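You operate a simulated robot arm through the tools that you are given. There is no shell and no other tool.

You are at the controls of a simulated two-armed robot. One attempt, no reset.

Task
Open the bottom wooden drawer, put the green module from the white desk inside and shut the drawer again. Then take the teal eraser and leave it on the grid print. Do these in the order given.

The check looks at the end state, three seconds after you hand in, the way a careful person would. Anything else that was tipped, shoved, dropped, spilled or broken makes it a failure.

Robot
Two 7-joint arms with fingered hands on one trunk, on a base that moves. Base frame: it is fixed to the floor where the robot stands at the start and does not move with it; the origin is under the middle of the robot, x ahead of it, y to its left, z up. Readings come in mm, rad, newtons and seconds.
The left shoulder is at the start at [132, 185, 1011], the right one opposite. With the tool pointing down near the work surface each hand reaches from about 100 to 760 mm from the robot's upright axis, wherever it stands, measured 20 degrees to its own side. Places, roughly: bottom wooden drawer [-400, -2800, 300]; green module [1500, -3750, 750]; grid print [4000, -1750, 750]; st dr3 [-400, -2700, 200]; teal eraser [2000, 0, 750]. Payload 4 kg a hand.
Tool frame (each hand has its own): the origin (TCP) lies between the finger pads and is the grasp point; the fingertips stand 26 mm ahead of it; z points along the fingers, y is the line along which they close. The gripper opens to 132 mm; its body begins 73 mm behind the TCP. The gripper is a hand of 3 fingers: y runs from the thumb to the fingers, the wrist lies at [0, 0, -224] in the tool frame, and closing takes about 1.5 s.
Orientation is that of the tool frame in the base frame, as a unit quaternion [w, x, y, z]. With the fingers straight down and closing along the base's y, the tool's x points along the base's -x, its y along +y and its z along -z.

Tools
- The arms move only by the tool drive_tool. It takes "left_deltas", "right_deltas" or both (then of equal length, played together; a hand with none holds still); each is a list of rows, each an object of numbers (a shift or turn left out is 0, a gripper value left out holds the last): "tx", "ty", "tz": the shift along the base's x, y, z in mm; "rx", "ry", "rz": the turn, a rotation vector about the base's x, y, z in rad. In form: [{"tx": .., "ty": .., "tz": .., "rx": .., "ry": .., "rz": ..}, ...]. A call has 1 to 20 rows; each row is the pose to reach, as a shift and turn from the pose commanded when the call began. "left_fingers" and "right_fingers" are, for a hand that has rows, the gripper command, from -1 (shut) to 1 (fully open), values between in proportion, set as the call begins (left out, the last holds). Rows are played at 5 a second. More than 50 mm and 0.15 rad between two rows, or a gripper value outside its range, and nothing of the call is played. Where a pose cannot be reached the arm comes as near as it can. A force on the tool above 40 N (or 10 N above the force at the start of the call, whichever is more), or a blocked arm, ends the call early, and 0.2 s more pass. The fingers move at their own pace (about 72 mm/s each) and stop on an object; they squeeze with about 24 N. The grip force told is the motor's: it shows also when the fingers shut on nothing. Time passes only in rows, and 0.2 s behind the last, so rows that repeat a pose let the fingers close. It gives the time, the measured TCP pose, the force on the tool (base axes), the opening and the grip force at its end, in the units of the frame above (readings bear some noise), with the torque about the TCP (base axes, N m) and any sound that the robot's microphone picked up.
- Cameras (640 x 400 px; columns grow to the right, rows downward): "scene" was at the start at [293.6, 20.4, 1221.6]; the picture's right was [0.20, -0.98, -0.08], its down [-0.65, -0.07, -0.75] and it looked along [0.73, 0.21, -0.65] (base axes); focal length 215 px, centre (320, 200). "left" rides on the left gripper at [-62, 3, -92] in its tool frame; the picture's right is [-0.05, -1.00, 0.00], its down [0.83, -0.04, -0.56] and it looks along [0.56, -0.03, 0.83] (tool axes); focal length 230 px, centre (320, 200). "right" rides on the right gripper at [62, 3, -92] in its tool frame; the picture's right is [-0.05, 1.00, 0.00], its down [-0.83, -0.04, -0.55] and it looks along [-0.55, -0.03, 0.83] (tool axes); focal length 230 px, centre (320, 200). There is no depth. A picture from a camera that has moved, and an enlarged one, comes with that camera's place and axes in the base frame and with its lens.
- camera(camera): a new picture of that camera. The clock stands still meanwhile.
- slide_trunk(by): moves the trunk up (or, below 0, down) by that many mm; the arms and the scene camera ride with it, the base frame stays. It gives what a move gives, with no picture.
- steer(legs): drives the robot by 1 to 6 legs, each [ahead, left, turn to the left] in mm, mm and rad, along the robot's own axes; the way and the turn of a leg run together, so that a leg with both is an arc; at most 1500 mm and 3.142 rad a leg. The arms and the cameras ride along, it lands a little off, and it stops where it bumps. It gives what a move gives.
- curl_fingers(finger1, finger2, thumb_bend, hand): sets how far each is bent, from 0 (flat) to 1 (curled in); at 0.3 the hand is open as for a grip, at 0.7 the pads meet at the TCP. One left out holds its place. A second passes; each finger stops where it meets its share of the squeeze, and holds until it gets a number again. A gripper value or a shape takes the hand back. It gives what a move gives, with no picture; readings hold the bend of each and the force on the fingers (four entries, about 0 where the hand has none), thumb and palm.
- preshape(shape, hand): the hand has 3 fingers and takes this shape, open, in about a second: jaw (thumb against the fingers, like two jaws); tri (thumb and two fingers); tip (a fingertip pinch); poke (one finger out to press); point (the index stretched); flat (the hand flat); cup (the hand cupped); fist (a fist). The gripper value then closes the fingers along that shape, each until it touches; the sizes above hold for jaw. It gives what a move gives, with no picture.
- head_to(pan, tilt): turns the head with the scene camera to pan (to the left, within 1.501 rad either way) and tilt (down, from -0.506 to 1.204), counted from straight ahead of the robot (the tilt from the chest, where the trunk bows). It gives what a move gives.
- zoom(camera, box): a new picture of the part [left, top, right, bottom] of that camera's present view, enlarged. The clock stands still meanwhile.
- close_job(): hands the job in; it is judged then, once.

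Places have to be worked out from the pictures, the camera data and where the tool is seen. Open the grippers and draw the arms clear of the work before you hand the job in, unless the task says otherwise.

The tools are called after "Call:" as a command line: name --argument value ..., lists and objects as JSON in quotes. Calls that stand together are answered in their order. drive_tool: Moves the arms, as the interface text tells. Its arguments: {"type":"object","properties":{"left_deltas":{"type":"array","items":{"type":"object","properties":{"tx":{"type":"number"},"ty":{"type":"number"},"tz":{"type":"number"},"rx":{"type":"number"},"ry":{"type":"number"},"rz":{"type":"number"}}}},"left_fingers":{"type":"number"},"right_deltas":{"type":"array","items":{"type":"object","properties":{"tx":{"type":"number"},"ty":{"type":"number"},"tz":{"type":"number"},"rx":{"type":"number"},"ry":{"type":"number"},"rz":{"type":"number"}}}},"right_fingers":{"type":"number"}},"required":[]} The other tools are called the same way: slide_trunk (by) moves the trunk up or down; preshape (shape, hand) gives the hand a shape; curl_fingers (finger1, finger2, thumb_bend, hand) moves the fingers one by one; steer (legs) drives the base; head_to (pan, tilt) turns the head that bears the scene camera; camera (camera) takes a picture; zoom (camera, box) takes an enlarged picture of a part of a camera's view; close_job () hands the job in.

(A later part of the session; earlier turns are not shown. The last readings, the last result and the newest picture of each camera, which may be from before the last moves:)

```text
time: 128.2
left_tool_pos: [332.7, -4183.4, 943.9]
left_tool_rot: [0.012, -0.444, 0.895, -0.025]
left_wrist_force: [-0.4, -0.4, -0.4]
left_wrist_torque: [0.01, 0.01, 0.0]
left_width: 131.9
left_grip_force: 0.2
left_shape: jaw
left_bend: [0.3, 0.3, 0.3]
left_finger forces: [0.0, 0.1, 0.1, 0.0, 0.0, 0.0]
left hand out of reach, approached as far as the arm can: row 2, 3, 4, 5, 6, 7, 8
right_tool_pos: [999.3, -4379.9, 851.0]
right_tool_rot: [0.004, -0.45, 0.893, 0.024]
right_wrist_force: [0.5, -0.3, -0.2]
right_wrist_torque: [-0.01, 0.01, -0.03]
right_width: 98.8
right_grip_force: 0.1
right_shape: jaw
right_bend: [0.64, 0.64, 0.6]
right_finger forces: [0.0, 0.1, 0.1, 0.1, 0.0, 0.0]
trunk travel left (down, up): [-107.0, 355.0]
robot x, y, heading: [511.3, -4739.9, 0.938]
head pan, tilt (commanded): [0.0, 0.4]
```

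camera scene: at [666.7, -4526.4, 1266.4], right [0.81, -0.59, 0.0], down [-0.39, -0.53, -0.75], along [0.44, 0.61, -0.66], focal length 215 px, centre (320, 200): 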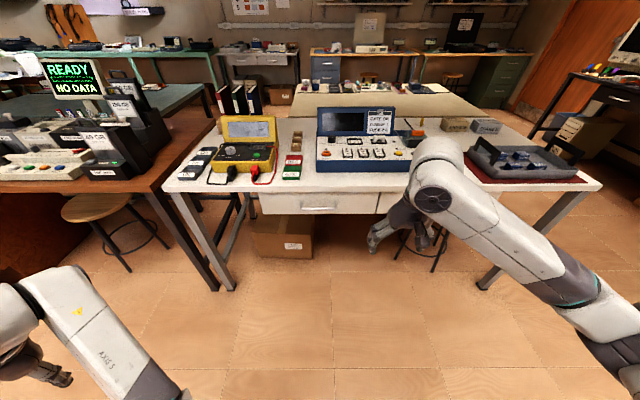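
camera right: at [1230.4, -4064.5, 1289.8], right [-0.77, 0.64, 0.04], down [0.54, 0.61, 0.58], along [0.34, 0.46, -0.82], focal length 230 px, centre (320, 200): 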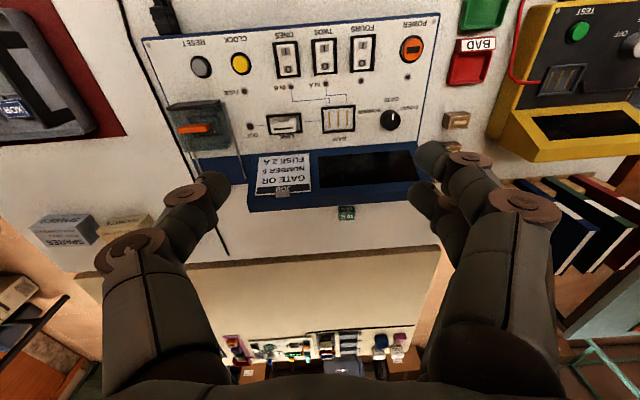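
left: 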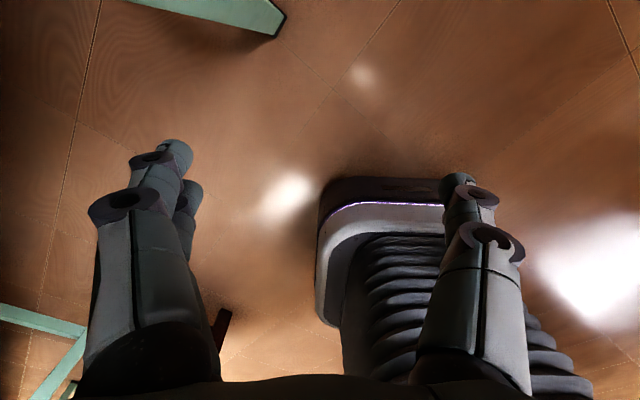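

The left hand is now upright at z≈944 though it can't come further in; it will hover clear of objects. Now I raise the right hand, tilt it 17° forward, and test how far forward it reaches in free space.

Call:
drive_tool --right_deltas '[{"tz": 40, "rx": 0.06, "ry": -0.044}, {"tz": 80, "rx": 0.121, "ry": -0.088}, {"tz": 120, "rx": 0.181, "ry": -0.133}, {"tz": 160, "rx": 0.242, "ry": -0.177}, {"tz": 200, "rx": 0.242, "ry": -0.177}, {"tz": 200, "tx": 24, "ty": 32, "rx": 0.242, "ry": -0.177}, {"tz": 200, "tx": 47, "ty": 65, "rx": 0.242, "ry": -0.177}, {"tz": 200, "tx": 71, "ty": 97, "rx": 0.242, "ry": -0.177}, {"tz": 200, "tx": 94, "ty": 129, "rx": 0.242, "ry": -0.177}, {"tz": 200, "tx": 106, "ty": 145, "rx": 0.242, "ry": -0.177}]' --right_fingers 0.5

```text
time: 130.4
left_tool_pos: [332.8, -4182.3, 943.0]
left_tool_rot: [0.012, -0.444, 0.896, -0.024]
left_wrist_force: [0.5, 0.0, 0.3]
left_wrist_torque: [-0.01, 0.01, 0.01]
left_width: 132.0
left_grip_force: 0.1
left_shape: jaw
left_bend: [0.3, 0.3, 0.3]
left_finger forces: [0.1, 0.0, 0.0, 0.1, 0.1, 0.0]
right_tool_pos: [1104.8, -4234.6, 1048.8]
right_tool_rot: [0.137, -0.446, 0.88, 0.092]
right_wrist_force: [0.6, 1.2, 0.3]
right_wrist_torque: [0.01, -0.02, 0.04]
right_width: 98.7
right_grip_force: 0.1
right_shape: jaw
right_bend: [0.64, 0.64, 0.6]
right_finger forces: [0.1, 0.0, 0.0, 0.0, 0.0, 0.0]
trunk travel left (down, up): [-107.0, 355.0]
robot x, y, heading: [508.7, -4734.8, 0.947]
head pan, tilt (commanded): [0.0, 0.4]
```

Reach to 754 mm ahead at z≈1049 works without complaint. I test another 60 mm, then lowering in place (still short of the desk edge).

Call:
drive_tool --right_deltas '[{"tx": 18, "ty": 24}, {"tx": 35, "ty": 49}, {"tx": 35, "ty": 49, "tz": -50}, {"tx": 35, "ty": 49, "tz": -100}, {"tx": 35, "ty": 49, "tz": -150}, {"tx": 35, "ty": 49, "tz": -200}, {"tx": 35, "ty": 49, "tz": -229}]'

Call:
camera --camera "scene"

```text
time: 132.0
left_tool_pos: [333.6, -4182.5, 944.5]
left_tool_rot: [0.011, -0.445, 0.895, -0.025]
left_wrist_force: [0.0, 0.4, 0.2]
left_wrist_torque: [0.0, -0.01, 0.01]
left_width: 131.9
left_grip_force: 0.1
left_shape: jaw
left_bend: [0.3, 0.3, 0.3]
left_finger forces: [0.0, 0.1, 0.0, 0.0, 0.1, 0.0]
right_tool_pos: [1138.5, -4184.2, 822.1]
right_tool_rot: [0.137, -0.447, 0.879, 0.092]
right_wrist_force: [0.0, 0.3, 0.0]
right_wrist_torque: [0.04, -0.01, -0.01]
right_width: 98.8
right_grip_force: 0.1
right_shape: jaw
right_bend: [0.64, 0.64, 0.6]
right_finger forces: [0.1, 0.0, 0.0, 0.0, 0.0, 0.1]
trunk travel left (down, up): [-107.0, 355.0]
robot x, y, heading: [513.5, -4735.3, 0.947]
head pan, tilt (commanded): [0.0, 0.4]
```

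```text
taken
camera scene: at [666.9, -4526.3, 1266.5], right [0.81, -0.59, 0.0], down [-0.39, -0.53, -0.75], along [0.44, 0.61, -0.66], focal length 215 px, centre (320, 200)
```

scene: 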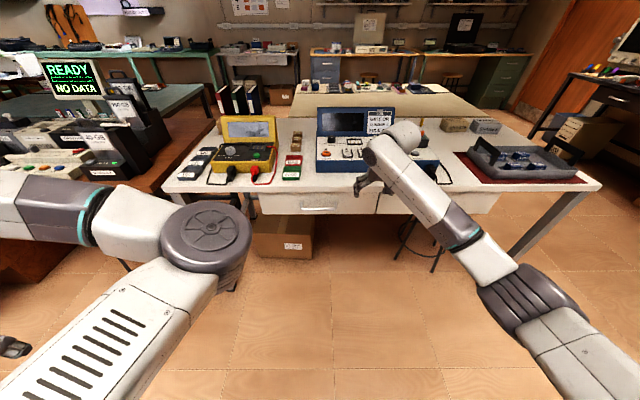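

Reach to 814 mm at z≈822 works too, but the elbow hangs low near the tester. I raise the trunk by 130 mm for a steeper forearm and re-test.

Call:
slide_trunk --by 130

Call:
drive_tool --right_deltas '[{"tz": -45, "tx": -9, "ty": -12}, {"tz": -90, "tx": -18, "ty": -24}, {"tz": -130, "tx": -29, "ty": -40}]'

Call:
head_to --pan -0.2 --tilt 0.6

Call:
camera --camera "scene"

```text
time: 133.6
left_tool_pos: [306.9, -4216.7, 1141.7]
left_tool_rot: [0.096, -0.44, 0.893, 0.019]
left_wrist_force: [0.6, -0.6, -0.1]
left_wrist_torque: [-0.02, 0.04, -0.03]
left_width: 132.0
left_grip_force: 0.1
left_shape: jaw
left_bend: [0.3, 0.3, 0.3]
left_finger forces: [0.1, 0.0, 0.0, 0.0, 0.1, 0.0]
right_tool_pos: [1141.2, -4184.6, 948.5]
right_tool_rot: [0.137, -0.447, 0.879, 0.091]
right_wrist_force: [0.2, -0.7, 0.6]
right_wrist_torque: [0.02, -0.03, -0.01]
right_width: 98.6
right_grip_force: 0.0
right_shape: jaw
right_bend: [0.64, 0.64, 0.6]
right_finger forces: [0.1, 0.0, 0.0, 0.1, 0.0, 0.1]
trunk travel left (down, up): [-237.0, 225.0]
robot x, y, heading: [508.0, -4739.9, 0.942]
head pan, tilt (commanded): [0.0, 0.4]
```

```text
time: 134.4
left_tool_pos: [308.8, -4217.7, 1141.6]
left_tool_rot: [0.096, -0.441, 0.892, 0.02]
left_wrist_force: [-0.7, -0.6, -0.2]
left_wrist_torque: [-0.03, 0.01, 0.01]
left_width: 131.9
left_grip_force: 0.0
left_shape: jaw
left_bend: [0.3, 0.3, 0.3]
left_finger forces: [0.1, 0.0, 0.1, 0.0, 0.0, 0.0]
right_tool_pos: [1110.5, -4225.2, 824.3]
right_tool_rot: [0.137, -0.447, 0.88, 0.091]
right_wrist_force: [0.3, -0.4, 1.0]
right_wrist_torque: [-0.03, 0.0, 0.03]
right_width: 98.6
right_grip_force: 0.1
right_shape: jaw
right_bend: [0.64, 0.64, 0.6]
right_finger forces: [0.0, 0.0, 0.1, 0.0, 0.1, 0.0]
trunk travel left (down, up): [-237.0, 225.0]
robot x, y, heading: [513.1, -4737.0, 0.938]
head pan, tilt (commanded): [0.0, 0.4]
```

```text
time: 135.1
left_tool_pos: [306.8, -4217.2, 1141.1]
left_tool_rot: [0.096, -0.441, 0.892, 0.019]
left_wrist_force: [0.4, 0.6, -0.2]
left_wrist_torque: [0.03, -0.01, 0.01]
left_width: 131.9
left_grip_force: 0.1
left_shape: jaw
left_bend: [0.3, 0.3, 0.3]
left_finger forces: [0.0, 0.1, 0.0, 0.1, 0.0, 0.0]
right_tool_pos: [1110.3, -4225.2, 824.5]
right_tool_rot: [0.137, -0.446, 0.88, 0.092]
right_wrist_force: [0.1, -0.4, -0.7]
right_wrist_torque: [0.01, -0.01, 0.0]
right_width: 98.9
right_grip_force: 0.1
right_shape: jaw
right_bend: [0.64, 0.64, 0.6]
right_finger forces: [0.0, 0.0, 0.1, 0.0, 0.0, 0.1]
trunk travel left (down, up): [-237.0, 225.0]
robot x, y, heading: [510.7, -4738.1, 0.942]
head pan, tilt (commanded): [-0.201, 0.6]
```

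```text
taken
camera scene: at [615.3, -4626.8, 1425.2], right [0.68, -0.74, 0.03], down [-0.48, -0.47, -0.75], along [0.56, 0.49, -0.67], focal length 215 px, centre (320, 200)
```

scene: 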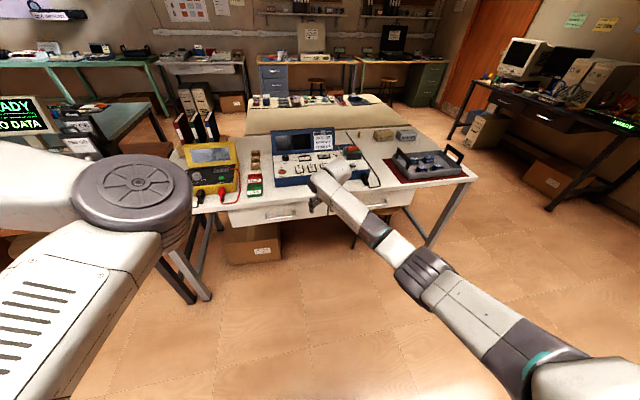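

At this height the forearm runs level at z≈1037 with the lid top at ≈957 (confirmed by two views). For more clearance I raise the trunk another 50 mm and reduce the hand tilt slightly.

Call:
slide_trunk --by 50

Call:
drive_tool --right_deltas '[{"tz": -25, "tx": -7, "ty": -9, "rx": -0.04, "ry": 0.029}, {"tz": -50, "tx": -14, "ty": -19, "rx": -0.081, "ry": 0.059}]'

Call:
camera --camera "scene"

```text
time: 136.1
left_tool_pos: [302.6, -4222.6, 1198.9]
left_tool_rot: [0.107, -0.439, 0.892, 0.024]
left_wrist_force: [-0.9, 0.0, -1.0]
left_wrist_torque: [-0.02, 0.03, 0.01]
left_width: 132.1
left_grip_force: 0.1
left_shape: jaw
left_bend: [0.3, 0.3, 0.3]
left_finger forces: [0.0, 0.0, 0.1, 0.0, 0.0, 0.0]
right_tool_pos: [1112.9, -4224.6, 871.7]
right_tool_rot: [0.135, -0.446, 0.88, 0.091]
right_wrist_force: [0.1, 0.0, -0.8]
right_wrist_torque: [-0.02, 0.01, 0.02]
right_width: 99.0
right_grip_force: 0.1
right_shape: jaw
right_bend: [0.64, 0.64, 0.6]
right_finger forces: [0.0, 0.0, 0.0, 0.0, 0.1, 0.1]
trunk travel left (down, up): [-287.0, 175.0]
robot x, y, heading: [508.2, -4739.3, 0.938]
head pan, tilt (commanded): [-0.201, 0.6]
```

```text
time: 136.7
left_tool_pos: [302.8, -4222.0, 1199.0]
left_tool_rot: [0.106, -0.44, 0.891, 0.024]
left_wrist_force: [-0.2, 0.9, -0.8]
left_wrist_torque: [0.0, -0.01, 0.03]
left_width: 132.0
left_grip_force: 0.0
left_shape: jaw
left_bend: [0.3, 0.3, 0.3]
left_finger forces: [0.0, 0.0, 0.0, 0.1, 0.0, 0.0]
right_tool_pos: [1099.5, -4242.7, 820.4]
right_tool_rot: [0.091, -0.449, 0.886, 0.069]
right_wrist_force: [0.5, 0.9, -0.2]
right_wrist_torque: [-0.02, 0.01, -0.02]
right_width: 98.8
right_grip_force: 0.0
right_shape: jaw
right_bend: [0.64, 0.64, 0.6]
right_finger forces: [0.0, 0.0, 0.0, 0.1, 0.1, 0.0]
trunk travel left (down, up): [-287.0, 175.0]
robot x, y, heading: [511.3, -4737.5, 0.943]
head pan, tilt (commanded): [-0.201, 0.6]
```

```text
taken
camera scene: at [599.4, -4648.7, 1482.7], right [0.68, -0.74, 0.02], down [-0.45, -0.43, -0.78], along [0.58, 0.52, -0.63], focal length 215 px, centre (320, 200)
```

scene: 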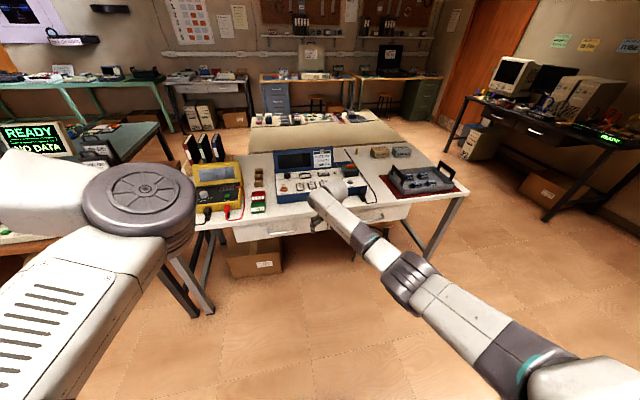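

The reach holds at 746 mm with the trunk higher. Now I lift the hand to z≈1070 before moving in over the lid.

Call:
drive_tool --right_deltas '[{"tz": 50}, {"tz": 100}, {"tz": 150}, {"tz": 200}, {"tz": 250}]'

Call:
steer --legs '[[0, 63, 0], [400, 0, 0]]'

Call:
camera --camera "right"

Call:
camera --camera "scene"

```text
time: 137.9
left_tool_pos: [302.1, -4224.0, 1199.7]
left_tool_rot: [0.107, -0.439, 0.892, 0.025]
left_wrist_force: [0.1, -0.3, 0.1]
left_wrist_torque: [-0.04, 0.01, -0.01]
left_width: 131.9
left_grip_force: 0.1
left_shape: jaw
left_bend: [0.3, 0.3, 0.3]
left_finger forces: [0.1, 0.0, 0.1, 0.1, 0.1, 0.0]
right_tool_pos: [1098.0, -4244.8, 1074.3]
right_tool_rot: [0.092, -0.449, 0.886, 0.069]
right_wrist_force: [0.0, -0.2, -0.2]
right_wrist_torque: [0.03, 0.01, -0.02]
right_width: 98.6
right_grip_force: 0.1
right_shape: jaw
right_bend: [0.64, 0.64, 0.6]
right_finger forces: [0.0, 0.1, 0.0, 0.1, 0.0, 0.0]
trunk travel left (down, up): [-287.0, 175.0]
robot x, y, heading: [512.4, -4738.8, 0.944]
head pan, tilt (commanded): [-0.201, 0.6]
```

```text
time: 141.0
left_tool_pos: [494.0, -3853.6, 1200.1]
left_tool_rot: [0.107, -0.439, 0.891, 0.025]
left_wrist_force: [0.6, 0.4, -0.3]
left_wrist_torque: [-0.01, 0.01, 0.0]
left_width: 131.9
left_grip_force: 0.2
left_shape: jaw
left_bend: [0.3, 0.3, 0.3]
left_finger forces: [0.1, 0.0, 0.0, 0.0, 0.0, 0.0]
right_tool_pos: [1290.3, -3875.9, 1074.5]
right_tool_rot: [0.092, -0.448, 0.887, 0.069]
right_wrist_force: [0.3, 0.0, 0.5]
right_wrist_torque: [0.0, -0.01, 0.04]
right_width: 98.8
right_grip_force: 0.0
right_shape: jaw
right_bend: [0.64, 0.64, 0.6]
right_finger forces: [0.0, 0.0, 0.1, 0.0, 0.0, 0.1]
trunk travel left (down, up): [-287.0, 175.0]
robot x, y, heading: [702.1, -4367.2, 0.939]
head pan, tilt (commanded): [-0.201, 0.6]
```

```text
taken
camera right: at [1242.2, -3941.2, 1149.4], right [-0.78, 0.63, 0.05], down [0.46, 0.51, 0.73], along [0.43, 0.59, -0.69], focal length 230 px, centre (320, 200)
```

right: 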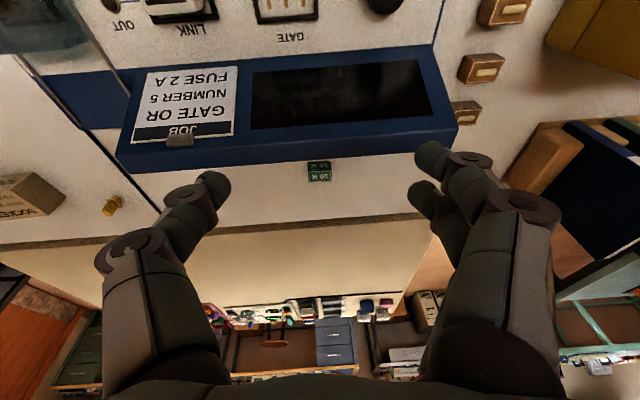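

```text
taken
camera scene: at [789.9, -4281.4, 1483.0], right [0.67, -0.74, 0.02], down [-0.46, -0.43, -0.78], along [0.58, 0.52, -0.63], focal length 215 px, centre (320, 200)
```

scene: 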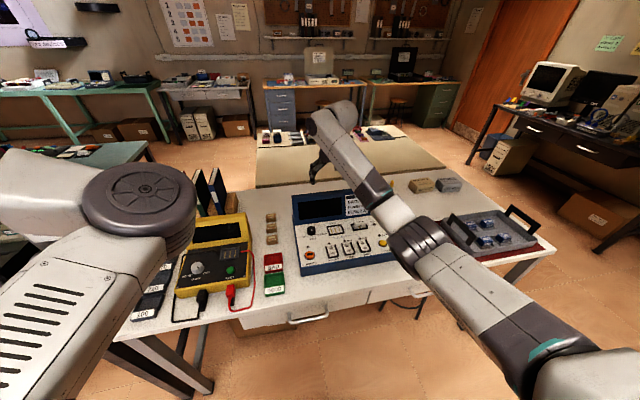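

The hand hovers above the lid area and sees the module at (319,172). I zoom in to locate it precisely.

Call:
zoom --camera "right" --box '[270, 130, 370, 205]'

```text
5.33 times, centred on (320, 168) of right
camera zoom: at [1242.2, -3941.2, 1149.4], right [-0.78, 0.63, 0.05], down [0.46, 0.51, 0.73], along [0.43, 0.59, -0.69], focal length 1227 px, centre (320, 373)
```

zoom: 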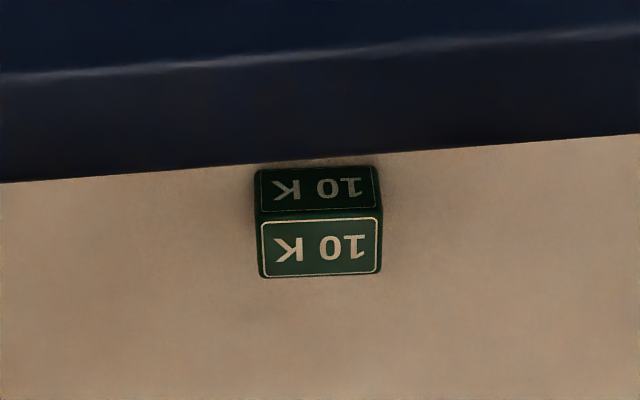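

The module is 43×30×26 mm, top z≈815, centre about (1408,-3707). The TCP must go 202 mm straight ahead, so I drive the base 200 mm forward with the hand held above the lid.

Call:
steer --legs '[[195, 0, 0]]'

Call:
camera --camera "right"

Call:
camera --camera "scene"

```text
time: 142.6
left_tool_pos: [606.7, -3699.2, 1199.2]
left_tool_rot: [0.106, -0.44, 0.891, 0.026]
left_wrist_force: [0.3, -0.4, -0.6]
left_wrist_torque: [0.0, 0.04, 0.03]
left_width: 131.8
left_grip_force: 0.1
left_shape: jaw
left_bend: [0.3, 0.3, 0.3]
left_finger forces: [0.0, 0.0, 0.0, 0.1, 0.1, 0.0]
right_tool_pos: [1401.8, -3720.1, 1074.8]
right_tool_rot: [0.093, -0.449, 0.886, 0.069]
right_wrist_force: [0.5, 0.1, 0.4]
right_wrist_torque: [-0.02, 0.02, 0.0]
right_width: 98.8
right_grip_force: 0.0
right_shape: jaw
right_bend: [0.64, 0.64, 0.6]
right_finger forces: [0.0, 0.0, 0.0, 0.1, 0.0, 0.0]
trunk travel left (down, up): [-287.0, 175.0]
robot x, y, heading: [815.1, -4212.9, 0.941]
head pan, tilt (commanded): [-0.201, 0.6]
```

```text
taken
camera right: at [1354.5, -3784.8, 1150.0], right [-0.78, 0.63, 0.05], down [0.46, 0.51, 0.73], along [0.43, 0.59, -0.68], focal length 230 px, centre (320, 200)
```

right: 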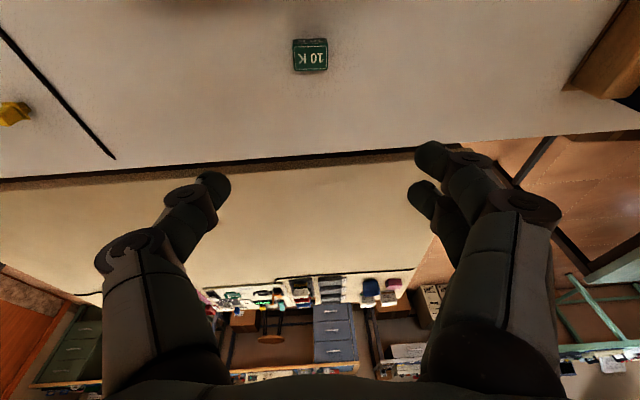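

```text
taken
camera scene: at [902.7, -4125.9, 1483.1], right [0.68, -0.74, 0.02], down [-0.45, -0.43, -0.78], along [0.58, 0.52, -0.63], focal length 215 px, centre (320, 200)
```

scene: 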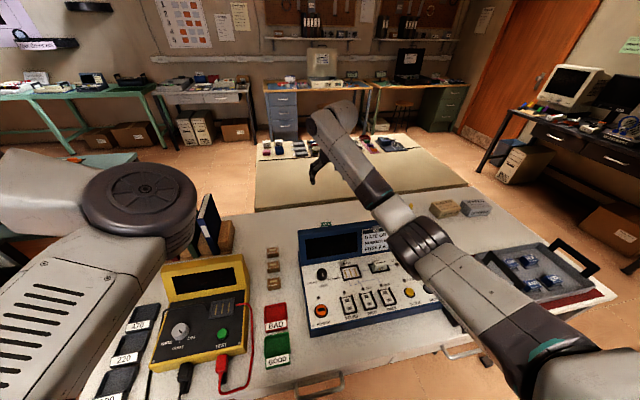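

The module centre projects to (1408,-3710), just under the hand. I lower to z≈880 first and re-check.

Call:
drive_tool --right_deltas '[{"tx": 1, "ty": 3, "tz": -45}, {"tx": 2, "ty": 5, "tz": -90}, {"tx": 3, "ty": 7, "tz": -135}, {"tx": 4, "ty": 9, "tz": -175}, {"tx": 4, "ty": 10, "tz": -195}]' --right_fingers 0.3

Call:
camera --camera "right"

Call:
camera --camera "scene"

```text
time: 143.8
left_tool_pos: [607.2, -3697.2, 1199.0]
left_tool_rot: [0.107, -0.44, 0.891, 0.025]
left_wrist_force: [0.5, -0.1, -0.1]
left_wrist_torque: [-0.01, 0.0, -0.01]
left_width: 132.0
left_grip_force: 0.2
left_shape: jaw
left_bend: [0.3, 0.3, 0.3]
left_finger forces: [0.0, 0.1, 0.0, 0.0, 0.1, 0.0]
right_tool_pos: [1408.1, -3709.9, 880.3]
right_tool_rot: [0.092, -0.448, 0.887, 0.068]
right_wrist_force: [0.0, 0.4, 0.4]
right_wrist_torque: [0.01, 0.0, -0.03]
right_width: 86.2
right_grip_force: 0.0
right_shape: jaw
right_bend: [0.7, 0.7, 0.67]
right_finger forces: [0.0, 0.0, 0.0, 0.0, 0.0, 0.0]
trunk travel left (down, up): [-287.0, 175.0]
robot x, y, heading: [817.0, -4212.4, 0.946]
head pan, tilt (commanded): [-0.201, 0.6]
```

```text
taken
camera right: at [1359.7, -3774.5, 955.4], right [-0.78, 0.63, 0.05], down [0.46, 0.51, 0.73], along [0.43, 0.59, -0.69], focal length 230 px, centre (320, 200)
```

right: 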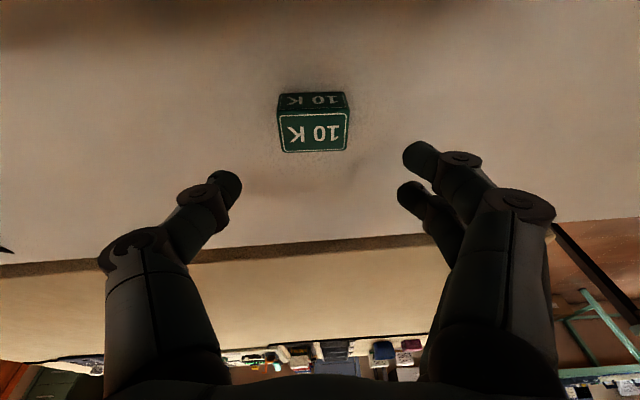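

```text
taken
camera scene: at [903.6, -4124.3, 1482.8], right [0.68, -0.74, 0.02], down [-0.45, -0.43, -0.78], along [0.58, 0.52, -0.63], focal length 215 px, centre (320, 200)
```

scene: 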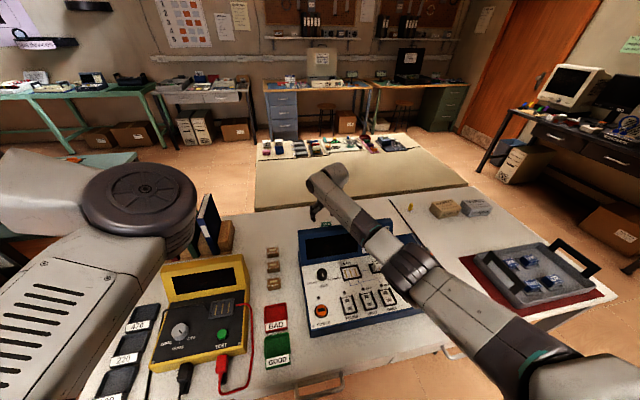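

The module sits directly below between thumb and fingers. I descend the last 62 mm to grasp height.

Call:
drive_tool --right_deltas '[{"tx": -1, "ty": -1, "tz": -25}, {"tx": -2, "ty": -1, "tz": -45}, {"tx": -2, "ty": -1, "tz": -55}, {"tx": -2, "ty": -1, "tz": -62}]'

Call:
camera --camera "right"

```text
time: 144.8
left_tool_pos: [604.3, -3701.3, 1200.0]
left_tool_rot: [0.108, -0.44, 0.891, 0.025]
left_wrist_force: [-0.8, -0.9, 0.8]
left_wrist_torque: [-0.02, 0.01, 0.03]
left_width: 132.1
left_grip_force: 0.1
left_shape: jaw
left_bend: [0.3, 0.3, 0.3]
left_finger forces: [0.0, 0.0, 0.0, 0.0, 0.0, 0.0]
right_tool_pos: [1404.7, -3708.6, 826.8]
right_tool_rot: [0.099, -0.449, 0.885, 0.072]
right_wrist_force: [-2.5, -2.0, 32.3]
right_wrist_torque: [-0.66, -0.68, -0.26]
right_width: 84.4
right_grip_force: 0.1
right_shape: jaw
right_bend: [0.71, 0.7, 0.69]
right_finger forces: [8.4, 0.0, 0.1, 0.0, 23.4, 0.0]
trunk travel left (down, up): [-287.0, 175.0]
robot x, y, heading: [813.8, -4211.1, 0.945]
head pan, tilt (commanded): [-0.201, 0.6]
```

```text
taken
camera right: at [1355.6, -3774.1, 901.3], right [-0.78, 0.63, 0.05], down [0.45, 0.5, 0.74], along [0.44, 0.6, -0.68], focal length 230 px, centre (320, 200)
```

right: 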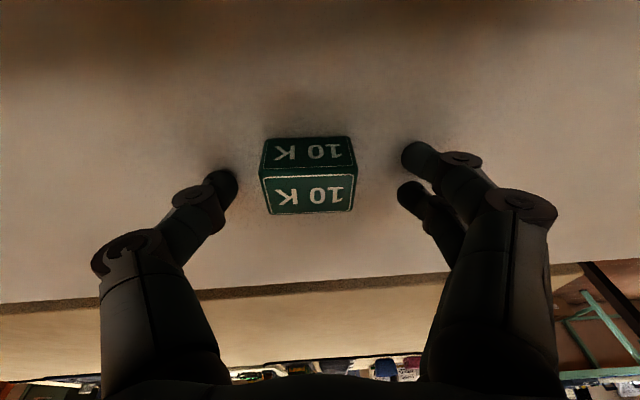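

The fingertips touch the desk (32 N) at TCP z≈827. I raise 5 mm to unload and then close on the module.

Call:
drive_tool --right_deltas '[{"tz": 5}, {"tz": 5}]'

Call:
drive_tool --right_deltas '[{"tz": 0}, {"tz": 0}, {"tz": 0}, {"tz": 0}, {"tz": 0}, {"tz": 0}, {"tz": 0}, {"tz": 0}]' --right_fingers -1

Call:
camera --camera "right"

```text
time: 145.3
left_tool_pos: [604.8, -3699.3, 1199.7]
left_tool_rot: [0.108, -0.44, 0.891, 0.025]
left_wrist_force: [0.2, 0.7, -0.4]
left_wrist_torque: [-0.03, -0.02, 0.02]
left_width: 131.9
left_grip_force: 0.0
left_shape: jaw
left_bend: [0.3, 0.3, 0.3]
left_finger forces: [0.1, 0.0, 0.1, 0.1, 0.0, 0.0]
right_tool_pos: [1405.2, -3711.4, 826.5]
right_tool_rot: [0.095, -0.449, 0.885, 0.071]
right_wrist_force: [1.7, 5.6, 25.5]
right_wrist_torque: [-0.52, -0.98, 0.26]
right_width: 85.4
right_grip_force: 0.1
right_shape: jaw
right_bend: [0.7, 0.7, 0.69]
right_finger forces: [2.8, 0.0, 0.0, 0.0, 22.6, 0.0]
trunk travel left (down, up): [-287.0, 175.0]
robot x, y, heading: [815.8, -4212.6, 0.943]
head pan, tilt (commanded): [-0.201, 0.6]
```

```text
time: 147.2
left_tool_pos: [604.7, -3699.6, 1198.4]
left_tool_rot: [0.107, -0.439, 0.892, 0.025]
left_wrist_force: [-0.3, -0.3, -0.4]
left_wrist_torque: [0.0, -0.01, 0.01]
left_width: 132.1
left_grip_force: 0.0
left_shape: jaw
left_bend: [0.3, 0.3, 0.3]
left_finger forces: [0.0, 0.0, 0.0, 0.0, 0.0, 0.0]
right_tool_pos: [1405.3, -3711.7, 823.6]
right_tool_rot: [0.094, -0.449, 0.886, 0.069]
right_wrist_force: [-1.1, -2.9, 10.5]
right_wrist_torque: [-0.16, 0.01, -0.05]
right_width: 15.8
right_grip_force: 24.0
right_shape: jaw
right_bend: [0.78, 0.67, 0.74]
right_finger forces: [2.9, 0.0, 0.0, 0.0, 0.0, 0.1]
trunk travel left (down, up): [-287.0, 175.0]
robot x, y, heading: [815.0, -4214.1, 0.945]
head pan, tilt (commanded): [-0.201, 0.6]
```

```text
taken
camera right: at [1356.8, -3776.8, 898.5], right [-0.78, 0.63, 0.05], down [0.46, 0.51, 0.73], along [0.43, 0.59, -0.69], focal length 230 px, centre (320, 200)
```

right: 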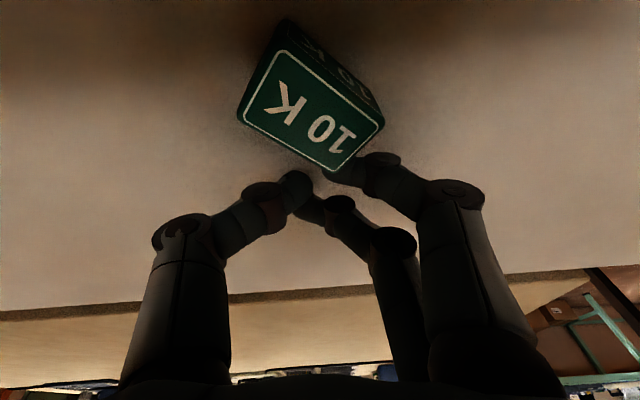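

The module slipped out toward me and turned because the desk is slightly higher (~800) than I assumed, so I was gripping too far forward. I open, lift, and re-measure.

Call:
drive_tool --right_deltas '[{"tz": 0}, {"tz": 10}, {"tz": 30}, {"tz": 60}, {"tz": 80}]' --right_fingers 0.3

Call:
camera --camera "right"

```text
time: 148.3
left_tool_pos: [607.7, -3698.2, 1199.5]
left_tool_rot: [0.107, -0.44, 0.891, 0.024]
left_wrist_force: [-1.0, -0.2, 0.5]
left_wrist_torque: [0.03, 0.01, 0.0]
left_width: 132.0
left_grip_force: 0.1
left_shape: jaw
left_bend: [0.3, 0.3, 0.3]
left_finger forces: [0.0, 0.0, 0.0, 0.1, 0.1, 0.1]
right_tool_pos: [1405.4, -3711.7, 903.6]
right_tool_rot: [0.093, -0.448, 0.886, 0.068]
right_wrist_force: [0.0, 0.8, -0.3]
right_wrist_torque: [0.0, -0.01, 0.05]
right_width: 85.6
right_grip_force: 0.0
right_shape: jaw
right_bend: [0.7, 0.7, 0.68]
right_finger forces: [0.0, 0.0, 0.0, 0.0, 0.0, 0.0]
trunk travel left (down, up): [-287.0, 175.0]
robot x, y, heading: [816.9, -4217.5, 0.941]
head pan, tilt (commanded): [-0.201, 0.6]
```

```text
taken
camera right: at [1357.9, -3775.2, 978.6], right [-0.78, 0.63, 0.05], down [0.46, 0.51, 0.73], along [0.43, 0.59, -0.69], focal length 230 px, centre (320, 200)
```

right: 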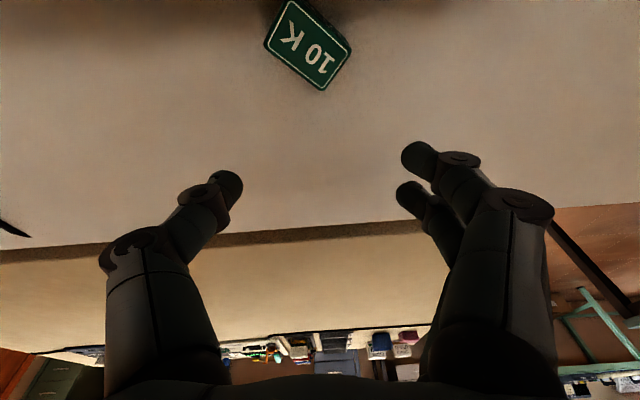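

The module now lies at about (1380,-3746), its long axis at ≈105°. I lift, straighten the hand to vertical and turn it about 0.9 rad so the fingers close across its short side, positioned above it.

Call:
drive_tool --right_deltas '[{"tz": 40}, {"tz": 80}, {"tz": 80, "tx": -4, "ty": -5, "rx": -0.034, "rz": 0.129}, {"tz": 80, "tx": -8, "ty": -10, "rx": -0.068, "ry": 0.001, "rz": 0.258}, {"tz": 80, "tx": -11, "ty": -15, "rx": -0.103, "ry": 0.002, "rz": 0.386}, {"tz": 80, "tx": -15, "ty": -20, "rx": -0.137, "ry": 0.003, "rz": 0.515}, {"tz": 80, "tx": -19, "ty": -25, "rx": -0.171, "ry": 0.003, "rz": 0.644}, {"tz": 80, "tx": -22, "ty": -30, "rx": -0.205, "ry": 0.004, "rz": 0.773}, {"tz": 80, "tx": -26, "ty": -34, "rx": -0.24, "ry": 0.005, "rz": 0.901}, {"tz": 80, "tx": -26, "ty": -34, "rx": -0.24, "ry": 0.005, "rz": 0.901}]'

Call:
camera --camera "right"

Call:
camera --camera "scene"

```text
time: 150.6
left_tool_pos: [607.1, -3698.3, 1200.1]
left_tool_rot: [0.107, -0.44, 0.891, 0.025]
left_wrist_force: [0.3, -0.3, 0.6]
left_wrist_torque: [0.02, 0.0, -0.01]
left_width: 132.1
left_grip_force: 0.0
left_shape: jaw
left_bend: [0.3, 0.3, 0.3]
left_finger forces: [0.0, 0.0, 0.0, 0.0, 0.0, 0.0]
right_tool_pos: [1379.1, -3745.3, 982.1]
right_tool_rot: [0.002, 0.797, -0.604, 0.0]
right_wrist_force: [0.5, -0.1, 0.4]
right_wrist_torque: [0.03, 0.0, 0.02]
right_width: 86.1
right_grip_force: 0.0
right_shape: jaw
right_bend: [0.7, 0.7, 0.68]
right_finger forces: [0.0, 0.1, 0.0, 0.0, 0.0, 0.1]
trunk travel left (down, up): [-287.0, 175.0]
robot x, y, heading: [814.1, -4213.1, 0.942]
head pan, tilt (commanded): [-0.201, 0.6]
```

```text
taken
camera right: at [1392.6, -3803.9, 1073.9], right [-0.98, -0.22, 0.0], down [-0.18, 0.81, 0.55], along [-0.12, 0.54, -0.83], focal length 230 px, centre (320, 200)
```

right: 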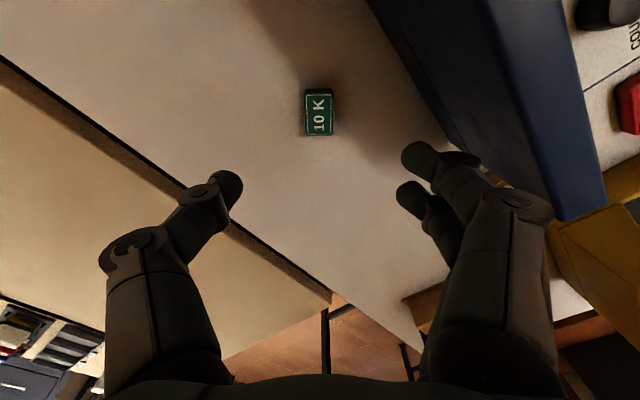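

```text
taken
camera scene: at [903.5, -4124.9, 1482.9], right [0.68, -0.74, 0.02], down [-0.45, -0.43, -0.78], along [0.58, 0.52, -0.63], focal length 215 px, centre (320, 200)
```

scene: 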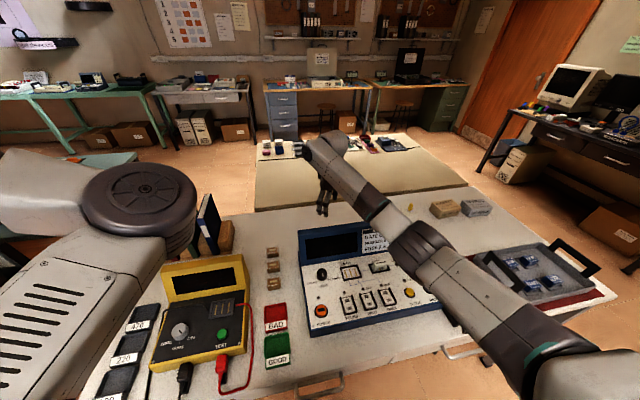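

The hand is vertical and square to the module now, but the finger side points toward the lid. I zoom in to check the clearance before descending.

Call:
zoom --camera "right" --box '[280, 0, 640, 240]'

```text
1.67 times, centred on (460, 120) of right
camera zoom: at [1392.6, -3803.9, 1073.9], right [-0.98, -0.22, 0.0], down [-0.18, 0.81, 0.55], along [-0.12, 0.54, -0.83], focal length 384 px, centre (87, 333)
```

zoom: 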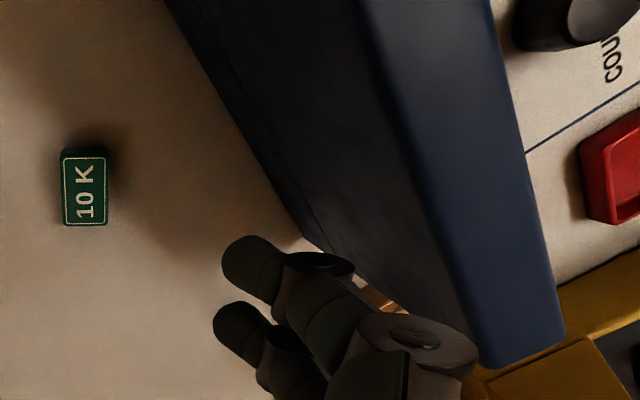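

The device's back is a vertical wall about 95 mm from the module centre, so with the opening narrowed to 60 mm there's room. I narrow the fingers and descend vertically onto the module.

Call:
drive_tool --right_deltas '[{"tx": 1, "ty": -1, "tz": 0}, {"tx": 1, "ty": -1, "tz": -40}, {"tx": 1, "ty": -1, "tz": -80}, {"tx": 1, "ty": -1, "tz": -110}, {"tx": 1, "ty": -1, "tz": -125}]' --right_fingers -0.09

Call:
camera --camera "right"

```text
time: 151.8
left_tool_pos: [605.7, -3698.0, 1199.4]
left_tool_rot: [0.107, -0.44, 0.891, 0.025]
left_wrist_force: [-0.4, 0.8, -0.4]
left_wrist_torque: [-0.01, 0.0, 0.0]
left_width: 132.3
left_grip_force: 0.0
left_shape: jaw
left_bend: [0.3, 0.3, 0.3]
left_finger forces: [0.0, 0.1, 0.0, 0.0, 0.1, 0.0]
right_tool_pos: [1379.3, -3745.4, 855.7]
right_tool_rot: [0.001, 0.797, -0.604, 0.0]
right_wrist_force: [0.0, 0.0, 0.6]
right_wrist_torque: [0.0, -0.01, -0.02]
right_width: 60.9
right_grip_force: 0.1
right_shape: jaw
right_bend: [0.73, 0.73, 0.7]
right_finger forces: [0.0, 0.0, 0.1, 0.1, 0.0, 0.0]
trunk travel left (down, up): [-287.0, 175.0]
robot x, y, heading: [815.8, -4212.0, 0.94]
head pan, tilt (commanded): [-0.201, 0.6]
```

```text
taken
camera right: at [1393.0, -3804.7, 947.5], right [-0.98, -0.22, 0.0], down [-0.18, 0.81, 0.55], along [-0.12, 0.54, -0.83], focal length 230 px, centre (320, 200)
```

right: 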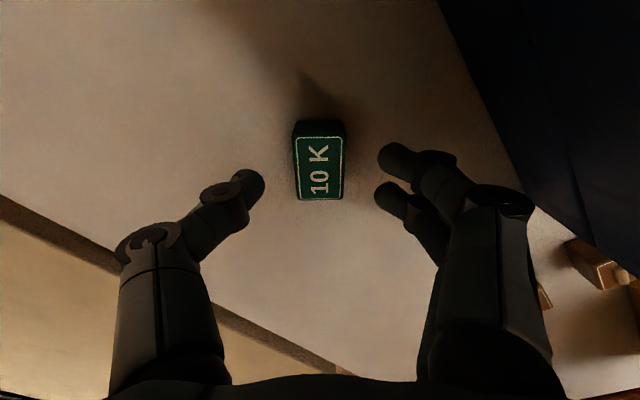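

The module is nearly centred (2 mm off). I shift slightly and descend the last 25 mm.

Call:
drive_tool --right_deltas '[{"tx": 1, "ty": -2, "tz": -10}, {"tx": 1, "ty": -2, "tz": -18}, {"tx": 1, "ty": -2, "tz": -24}]'

Call:
camera --camera "right"

```text
time: 152.6
left_tool_pos: [607.4, -3697.8, 1198.8]
left_tool_rot: [0.107, -0.439, 0.892, 0.025]
left_wrist_force: [0.7, 0.5, 0.3]
left_wrist_torque: [-0.01, 0.01, -0.01]
left_width: 131.9
left_grip_force: 0.1
left_shape: jaw
left_bend: [0.3, 0.3, 0.3]
left_finger forces: [0.0, 0.0, 0.0, 0.0, 0.0, 0.0]
right_tool_pos: [1380.0, -3747.6, 833.2]
right_tool_rot: [0.001, 0.797, -0.604, -0.001]
right_wrist_force: [0.2, 0.7, -0.2]
right_wrist_torque: [-0.02, -0.01, 0.0]
right_width: 60.5
right_grip_force: 0.0
right_shape: jaw
right_bend: [0.73, 0.73, 0.7]
right_finger forces: [0.0, 0.1, 0.1, 0.0, 0.0, 0.0]
trunk travel left (down, up): [-287.0, 175.0]
robot x, y, heading: [815.4, -4216.2, 0.943]
head pan, tilt (commanded): [-0.201, 0.6]
```

```text
taken
camera right: at [1393.9, -3807.2, 924.8], right [-0.98, -0.22, 0.0], down [-0.18, 0.81, 0.55], along [-0.12, 0.54, -0.83], focal length 230 px, centre (320, 200)
```

right: 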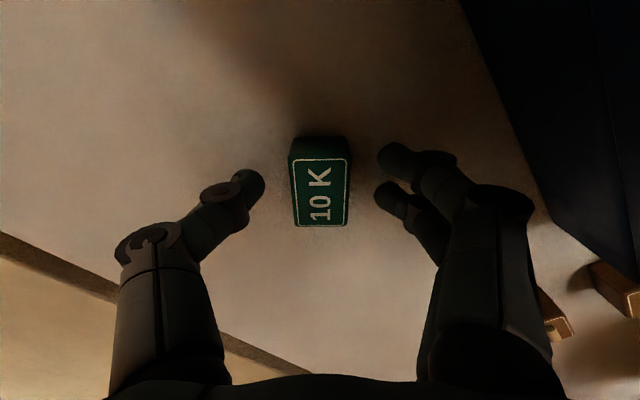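

Everything is centred with no contact. I go 3 mm lower and close the fingers on the module.

Call:
drive_tool --right_deltas '[{"tz": -3}, {"tz": -3}]'

Call:
drive_tool --right_deltas '[{"tz": 0}, {"tz": 0}, {"tz": 0}, {"tz": 0}, {"tz": 0}, {"tz": 0}, {"tz": 0}, {"tz": 0}]' --right_fingers -1

Call:
camera --camera "right"

```text
time: 153.2
left_tool_pos: [605.6, -3698.0, 1199.1]
left_tool_rot: [0.107, -0.439, 0.892, 0.025]
left_wrist_force: [0.9, 1.0, 0.3]
left_wrist_torque: [0.0, 0.02, 0.01]
left_width: 131.9
left_grip_force: 0.0
left_shape: jaw
left_bend: [0.3, 0.3, 0.3]
left_finger forces: [0.0, 0.0, 0.1, 0.1, 0.0, 0.0]
right_tool_pos: [1379.9, -3747.8, 829.9]
right_tool_rot: [0.001, 0.796, -0.606, -0.001]
right_wrist_force: [-0.5, 0.1, 0.3]
right_wrist_torque: [-0.02, 0.01, -0.01]
right_width: 60.8
right_grip_force: 0.1
right_shape: jaw
right_bend: [0.73, 0.73, 0.7]
right_finger forces: [0.0, 0.1, 0.0, 0.0, 0.0, 0.0]
trunk travel left (down, up): [-287.0, 175.0]
robot x, y, heading: [818.0, -4214.6, 0.937]
head pan, tilt (commanded): [-0.201, 0.6]
```

```text
time: 154.9
left_tool_pos: [606.3, -3698.4, 1200.5]
left_tool_rot: [0.107, -0.44, 0.891, 0.024]
left_wrist_force: [0.2, -0.4, 0.4]
left_wrist_torque: [-0.03, 0.01, -0.03]
left_width: 132.0
left_grip_force: 0.1
left_shape: jaw
left_bend: [0.3, 0.3, 0.3]
left_finger forces: [0.0, 0.1, 0.0, 0.0, 0.0, 0.1]
right_tool_pos: [1381.0, -3747.7, 829.9]
right_tool_rot: [0.002, 0.795, -0.606, 0.0]
right_wrist_force: [0.9, 0.0, 0.1]
right_wrist_torque: [0.0, -0.01, 0.04]
right_width: 24.6
right_grip_force: 24.3
right_shape: jaw
right_bend: [0.73, 0.73, 0.7]
right_finger forces: [10.7, 10.8, 0.1, 0.1, 21.4, 0.0]
trunk travel left (down, up): [-287.0, 175.0]
robot x, y, heading: [813.0, -4215.3, 0.941]
head pan, tilt (commanded): [-0.201, 0.6]
```

```text
taken
camera right: at [1393.8, -3807.4, 921.5], right [-0.98, -0.22, 0.0], down [-0.18, 0.81, 0.55], along [-0.12, 0.54, -0.83], focal length 230 px, centre (320, 200)
```

right: 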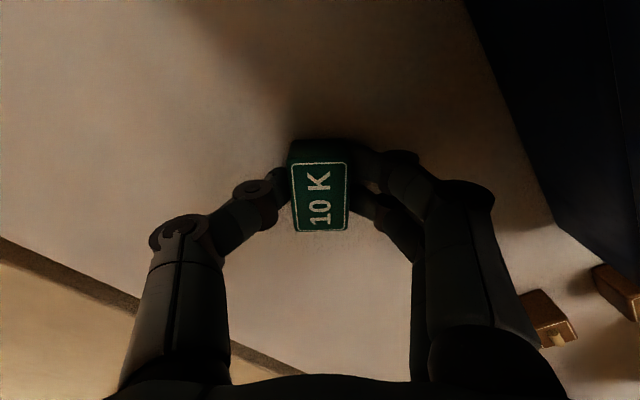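

Grip is balanced (10.7/10.8 N fingers, 21.4 N thumb, width 24.6 mm). I lift straight up well above the lid.

Call:
drive_tool --right_deltas '[{"tz": 20}, {"tz": 60}, {"tz": 105}, {"tz": 150}, {"tz": 195}, {"tz": 240}]'

Call:
camera --camera "right"

```text
time: 156.3
left_tool_pos: [604.9, -3697.7, 1199.5]
left_tool_rot: [0.107, -0.439, 0.892, 0.024]
left_wrist_force: [0.2, -0.2, 0.8]
left_wrist_torque: [0.0, -0.01, -0.04]
left_width: 132.2
left_grip_force: 0.0
left_shape: jaw
left_bend: [0.3, 0.3, 0.3]
left_finger forces: [0.1, 0.1, 0.1, 0.0, 0.0, 0.0]
right_tool_pos: [1381.1, -3748.4, 1070.5]
right_tool_rot: [0.001, 0.796, -0.605, 0.0]
right_wrist_force: [-0.1, -0.6, 0.3]
right_wrist_torque: [0.01, 0.02, 0.01]
right_width: 24.4
right_grip_force: 24.5
right_shape: jaw
right_bend: [0.73, 0.73, 0.7]
right_finger forces: [10.7, 10.8, 0.1, 0.0, 21.5, 0.0]
trunk travel left (down, up): [-287.0, 175.0]
robot x, y, heading: [814.2, -4209.9, 0.944]
head pan, tilt (commanded): [-0.201, 0.6]
```

```text
taken
camera right: at [1394.2, -3807.2, 1161.3], right [-0.98, -0.22, 0.0], down [-0.18, 0.81, 0.55], along [-0.12, 0.54, -0.83], focal length 230 px, centre (320, 200)
```

right: 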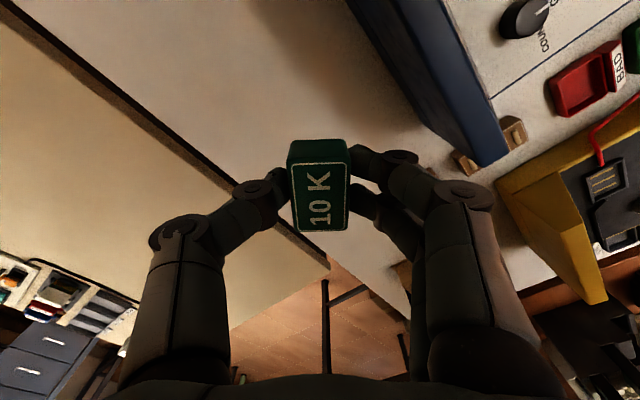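

The module is securely held and clear above the lid. I back away from the desk and sidestep left along the aisle toward the open drawer.

Call:
steer --legs '[[-720, 0, 0], [0, 1000, 0], [0, 1020, 0]]'

Call:
head_to --pan 0.0 --tilt 0.6

Call:
camera --camera "scene"

Call:
camera --camera "right"

```text
time: 169.9
left_tool_pos: [-1392.2, -2982.8, 1199.5]
left_tool_rot: [0.107, -0.419, 0.901, 0.022]
left_wrist_force: [-0.7, 0.4, -0.6]
left_wrist_torque: [0.01, -0.03, 0.02]
left_width: 132.1
left_grip_force: 0.1
left_shape: jaw
left_bend: [0.3, 0.3, 0.3]
left_finger forces: [0.1, 0.0, 0.1, 0.0, 0.0, 0.0]
right_tool_pos: [-620.4, -3067.1, 1069.7]
right_tool_rot: [0.001, 0.783, -0.622, -0.002]
right_wrist_force: [-0.3, -1.1, -1.1]
right_wrist_torque: [0.0, -0.02, -0.02]
right_width: 24.4
right_grip_force: 24.4
right_shape: jaw
right_bend: [0.73, 0.73, 0.7]
right_finger forces: [10.7, 10.8, 0.0, 0.1, 21.6, 0.0]
trunk travel left (down, up): [-287.0, 175.0]
robot x, y, heading: [-1207.1, -3508.3, 0.897]
head pan, tilt (commanded): [-0.201, 0.6]
```

```text
time: 170.7
left_tool_pos: [-1393.2, -2982.9, 1199.4]
left_tool_rot: [0.107, -0.419, 0.901, 0.021]
left_wrist_force: [-0.9, 0.1, -0.6]
left_wrist_torque: [0.02, -0.01, 0.01]
left_width: 132.3
left_grip_force: 0.1
left_shape: jaw
left_bend: [0.3, 0.3, 0.3]
left_finger forces: [0.1, 0.0, 0.1, 0.0, 0.0, 0.1]
right_tool_pos: [-621.1, -3068.0, 1068.2]
right_tool_rot: [0.002, 0.783, -0.622, -0.001]
right_wrist_force: [1.1, 0.1, -0.4]
right_wrist_torque: [0.02, 0.01, 0.0]
right_width: 24.3
right_grip_force: 24.1
right_shape: jaw
right_bend: [0.73, 0.73, 0.7]
right_finger forces: [10.7, 10.7, 0.1, 0.1, 21.5, 0.0]
trunk travel left (down, up): [-287.0, 175.0]
robot x, y, heading: [-1207.4, -3507.9, 0.899]
head pan, tilt (commanded): [0.0, 0.6]
```

```text
taken
camera scene: at [-1128.4, -3410.3, 1482.7], right [0.78, -0.62, 0.0], down [-0.39, -0.49, -0.78], along [0.49, 0.61, -0.63], focal length 215 px, centre (320, 200)
```

scene: 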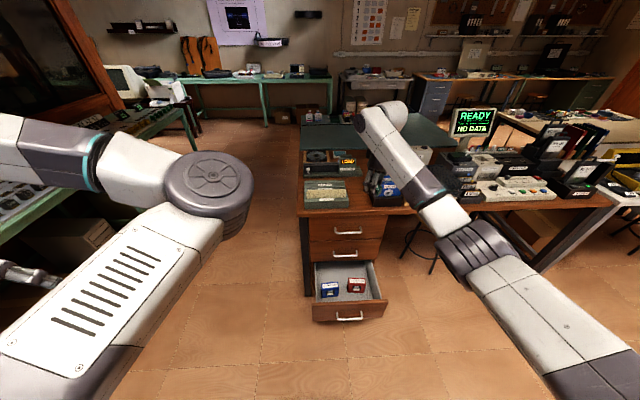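

```text
taken
camera right: at [-610.5, -3127.2, 1160.4], right [-0.98, -0.17, 0.0], down [-0.14, 0.82, 0.55], along [-0.1, 0.55, -0.83], focal length 230 px, centre (320, 200)
```

right: 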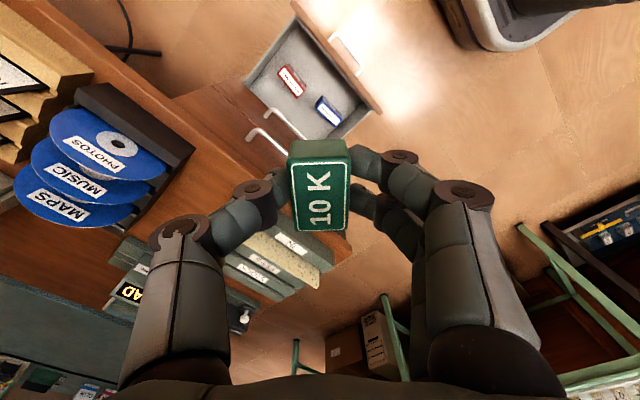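

The drawer is in view: interior spans about e1 1058–1429 and its front wall is clear, with the red and blue modules toward the back. I correct the heading, lower the trunk fully, then turn the hand back to standard yaw and bring it lower.

Call:
steer --legs '[[-100, 0, 0.047]]'

Call:
slide_trunk --by -287

```text
time: 171.8
left_tool_pos: [-1479.3, -3072.6, 1200.0]
left_tool_rot: [0.107, -0.439, 0.892, 0.024]
left_wrist_force: [0.4, 0.2, 0.1]
left_wrist_torque: [0.02, 0.02, 0.04]
left_width: 132.0
left_grip_force: 0.0
left_shape: jaw
left_bend: [0.3, 0.3, 0.3]
left_finger forces: [0.0, 0.0, 0.0, 0.0, 0.1, 0.0]
right_tool_pos: [-703.1, -3120.6, 1067.3]
right_tool_rot: [0.002, 0.797, -0.604, -0.001]
right_wrist_force: [0.1, -0.2, -0.5]
right_wrist_torque: [0.0, 0.0, 0.04]
right_width: 24.5
right_grip_force: 24.1
right_shape: jaw
right_bend: [0.73, 0.73, 0.7]
right_finger forces: [10.9, 10.8, 0.1, 0.1, 21.6, 0.1]
trunk travel left (down, up): [-287.0, 175.0]
robot x, y, heading: [-1266.0, -3586.1, 0.945]
head pan, tilt (commanded): [0.0, 0.6]
```

```text
time: 174.7
left_tool_pos: [-1478.9, -3073.5, 914.0]
left_tool_rot: [0.107, -0.441, 0.891, 0.025]
left_wrist_force: [-0.7, -1.5, -0.4]
left_wrist_torque: [0.02, 0.01, -0.01]
left_width: 132.0
left_grip_force: 0.0
left_shape: jaw
left_bend: [0.3, 0.3, 0.3]
left_finger forces: [0.0, 0.1, 0.0, 0.1, 0.1, 0.0]
right_tool_pos: [-703.5, -3121.5, 783.3]
right_tool_rot: [0.001, 0.797, -0.604, -0.001]
right_wrist_force: [0.0, -0.1, -0.1]
right_wrist_torque: [0.02, 0.01, 0.0]
right_width: 24.6
right_grip_force: 24.1
right_shape: jaw
right_bend: [0.73, 0.73, 0.7]
right_finger forces: [10.7, 10.8, 0.1, 0.0, 21.5, 0.0]
trunk travel left (down, up): [0.0, 462.0]
robot x, y, heading: [-1267.8, -3587.7, 0.941]
head pan, tilt (commanded): [0.0, 0.6]
```

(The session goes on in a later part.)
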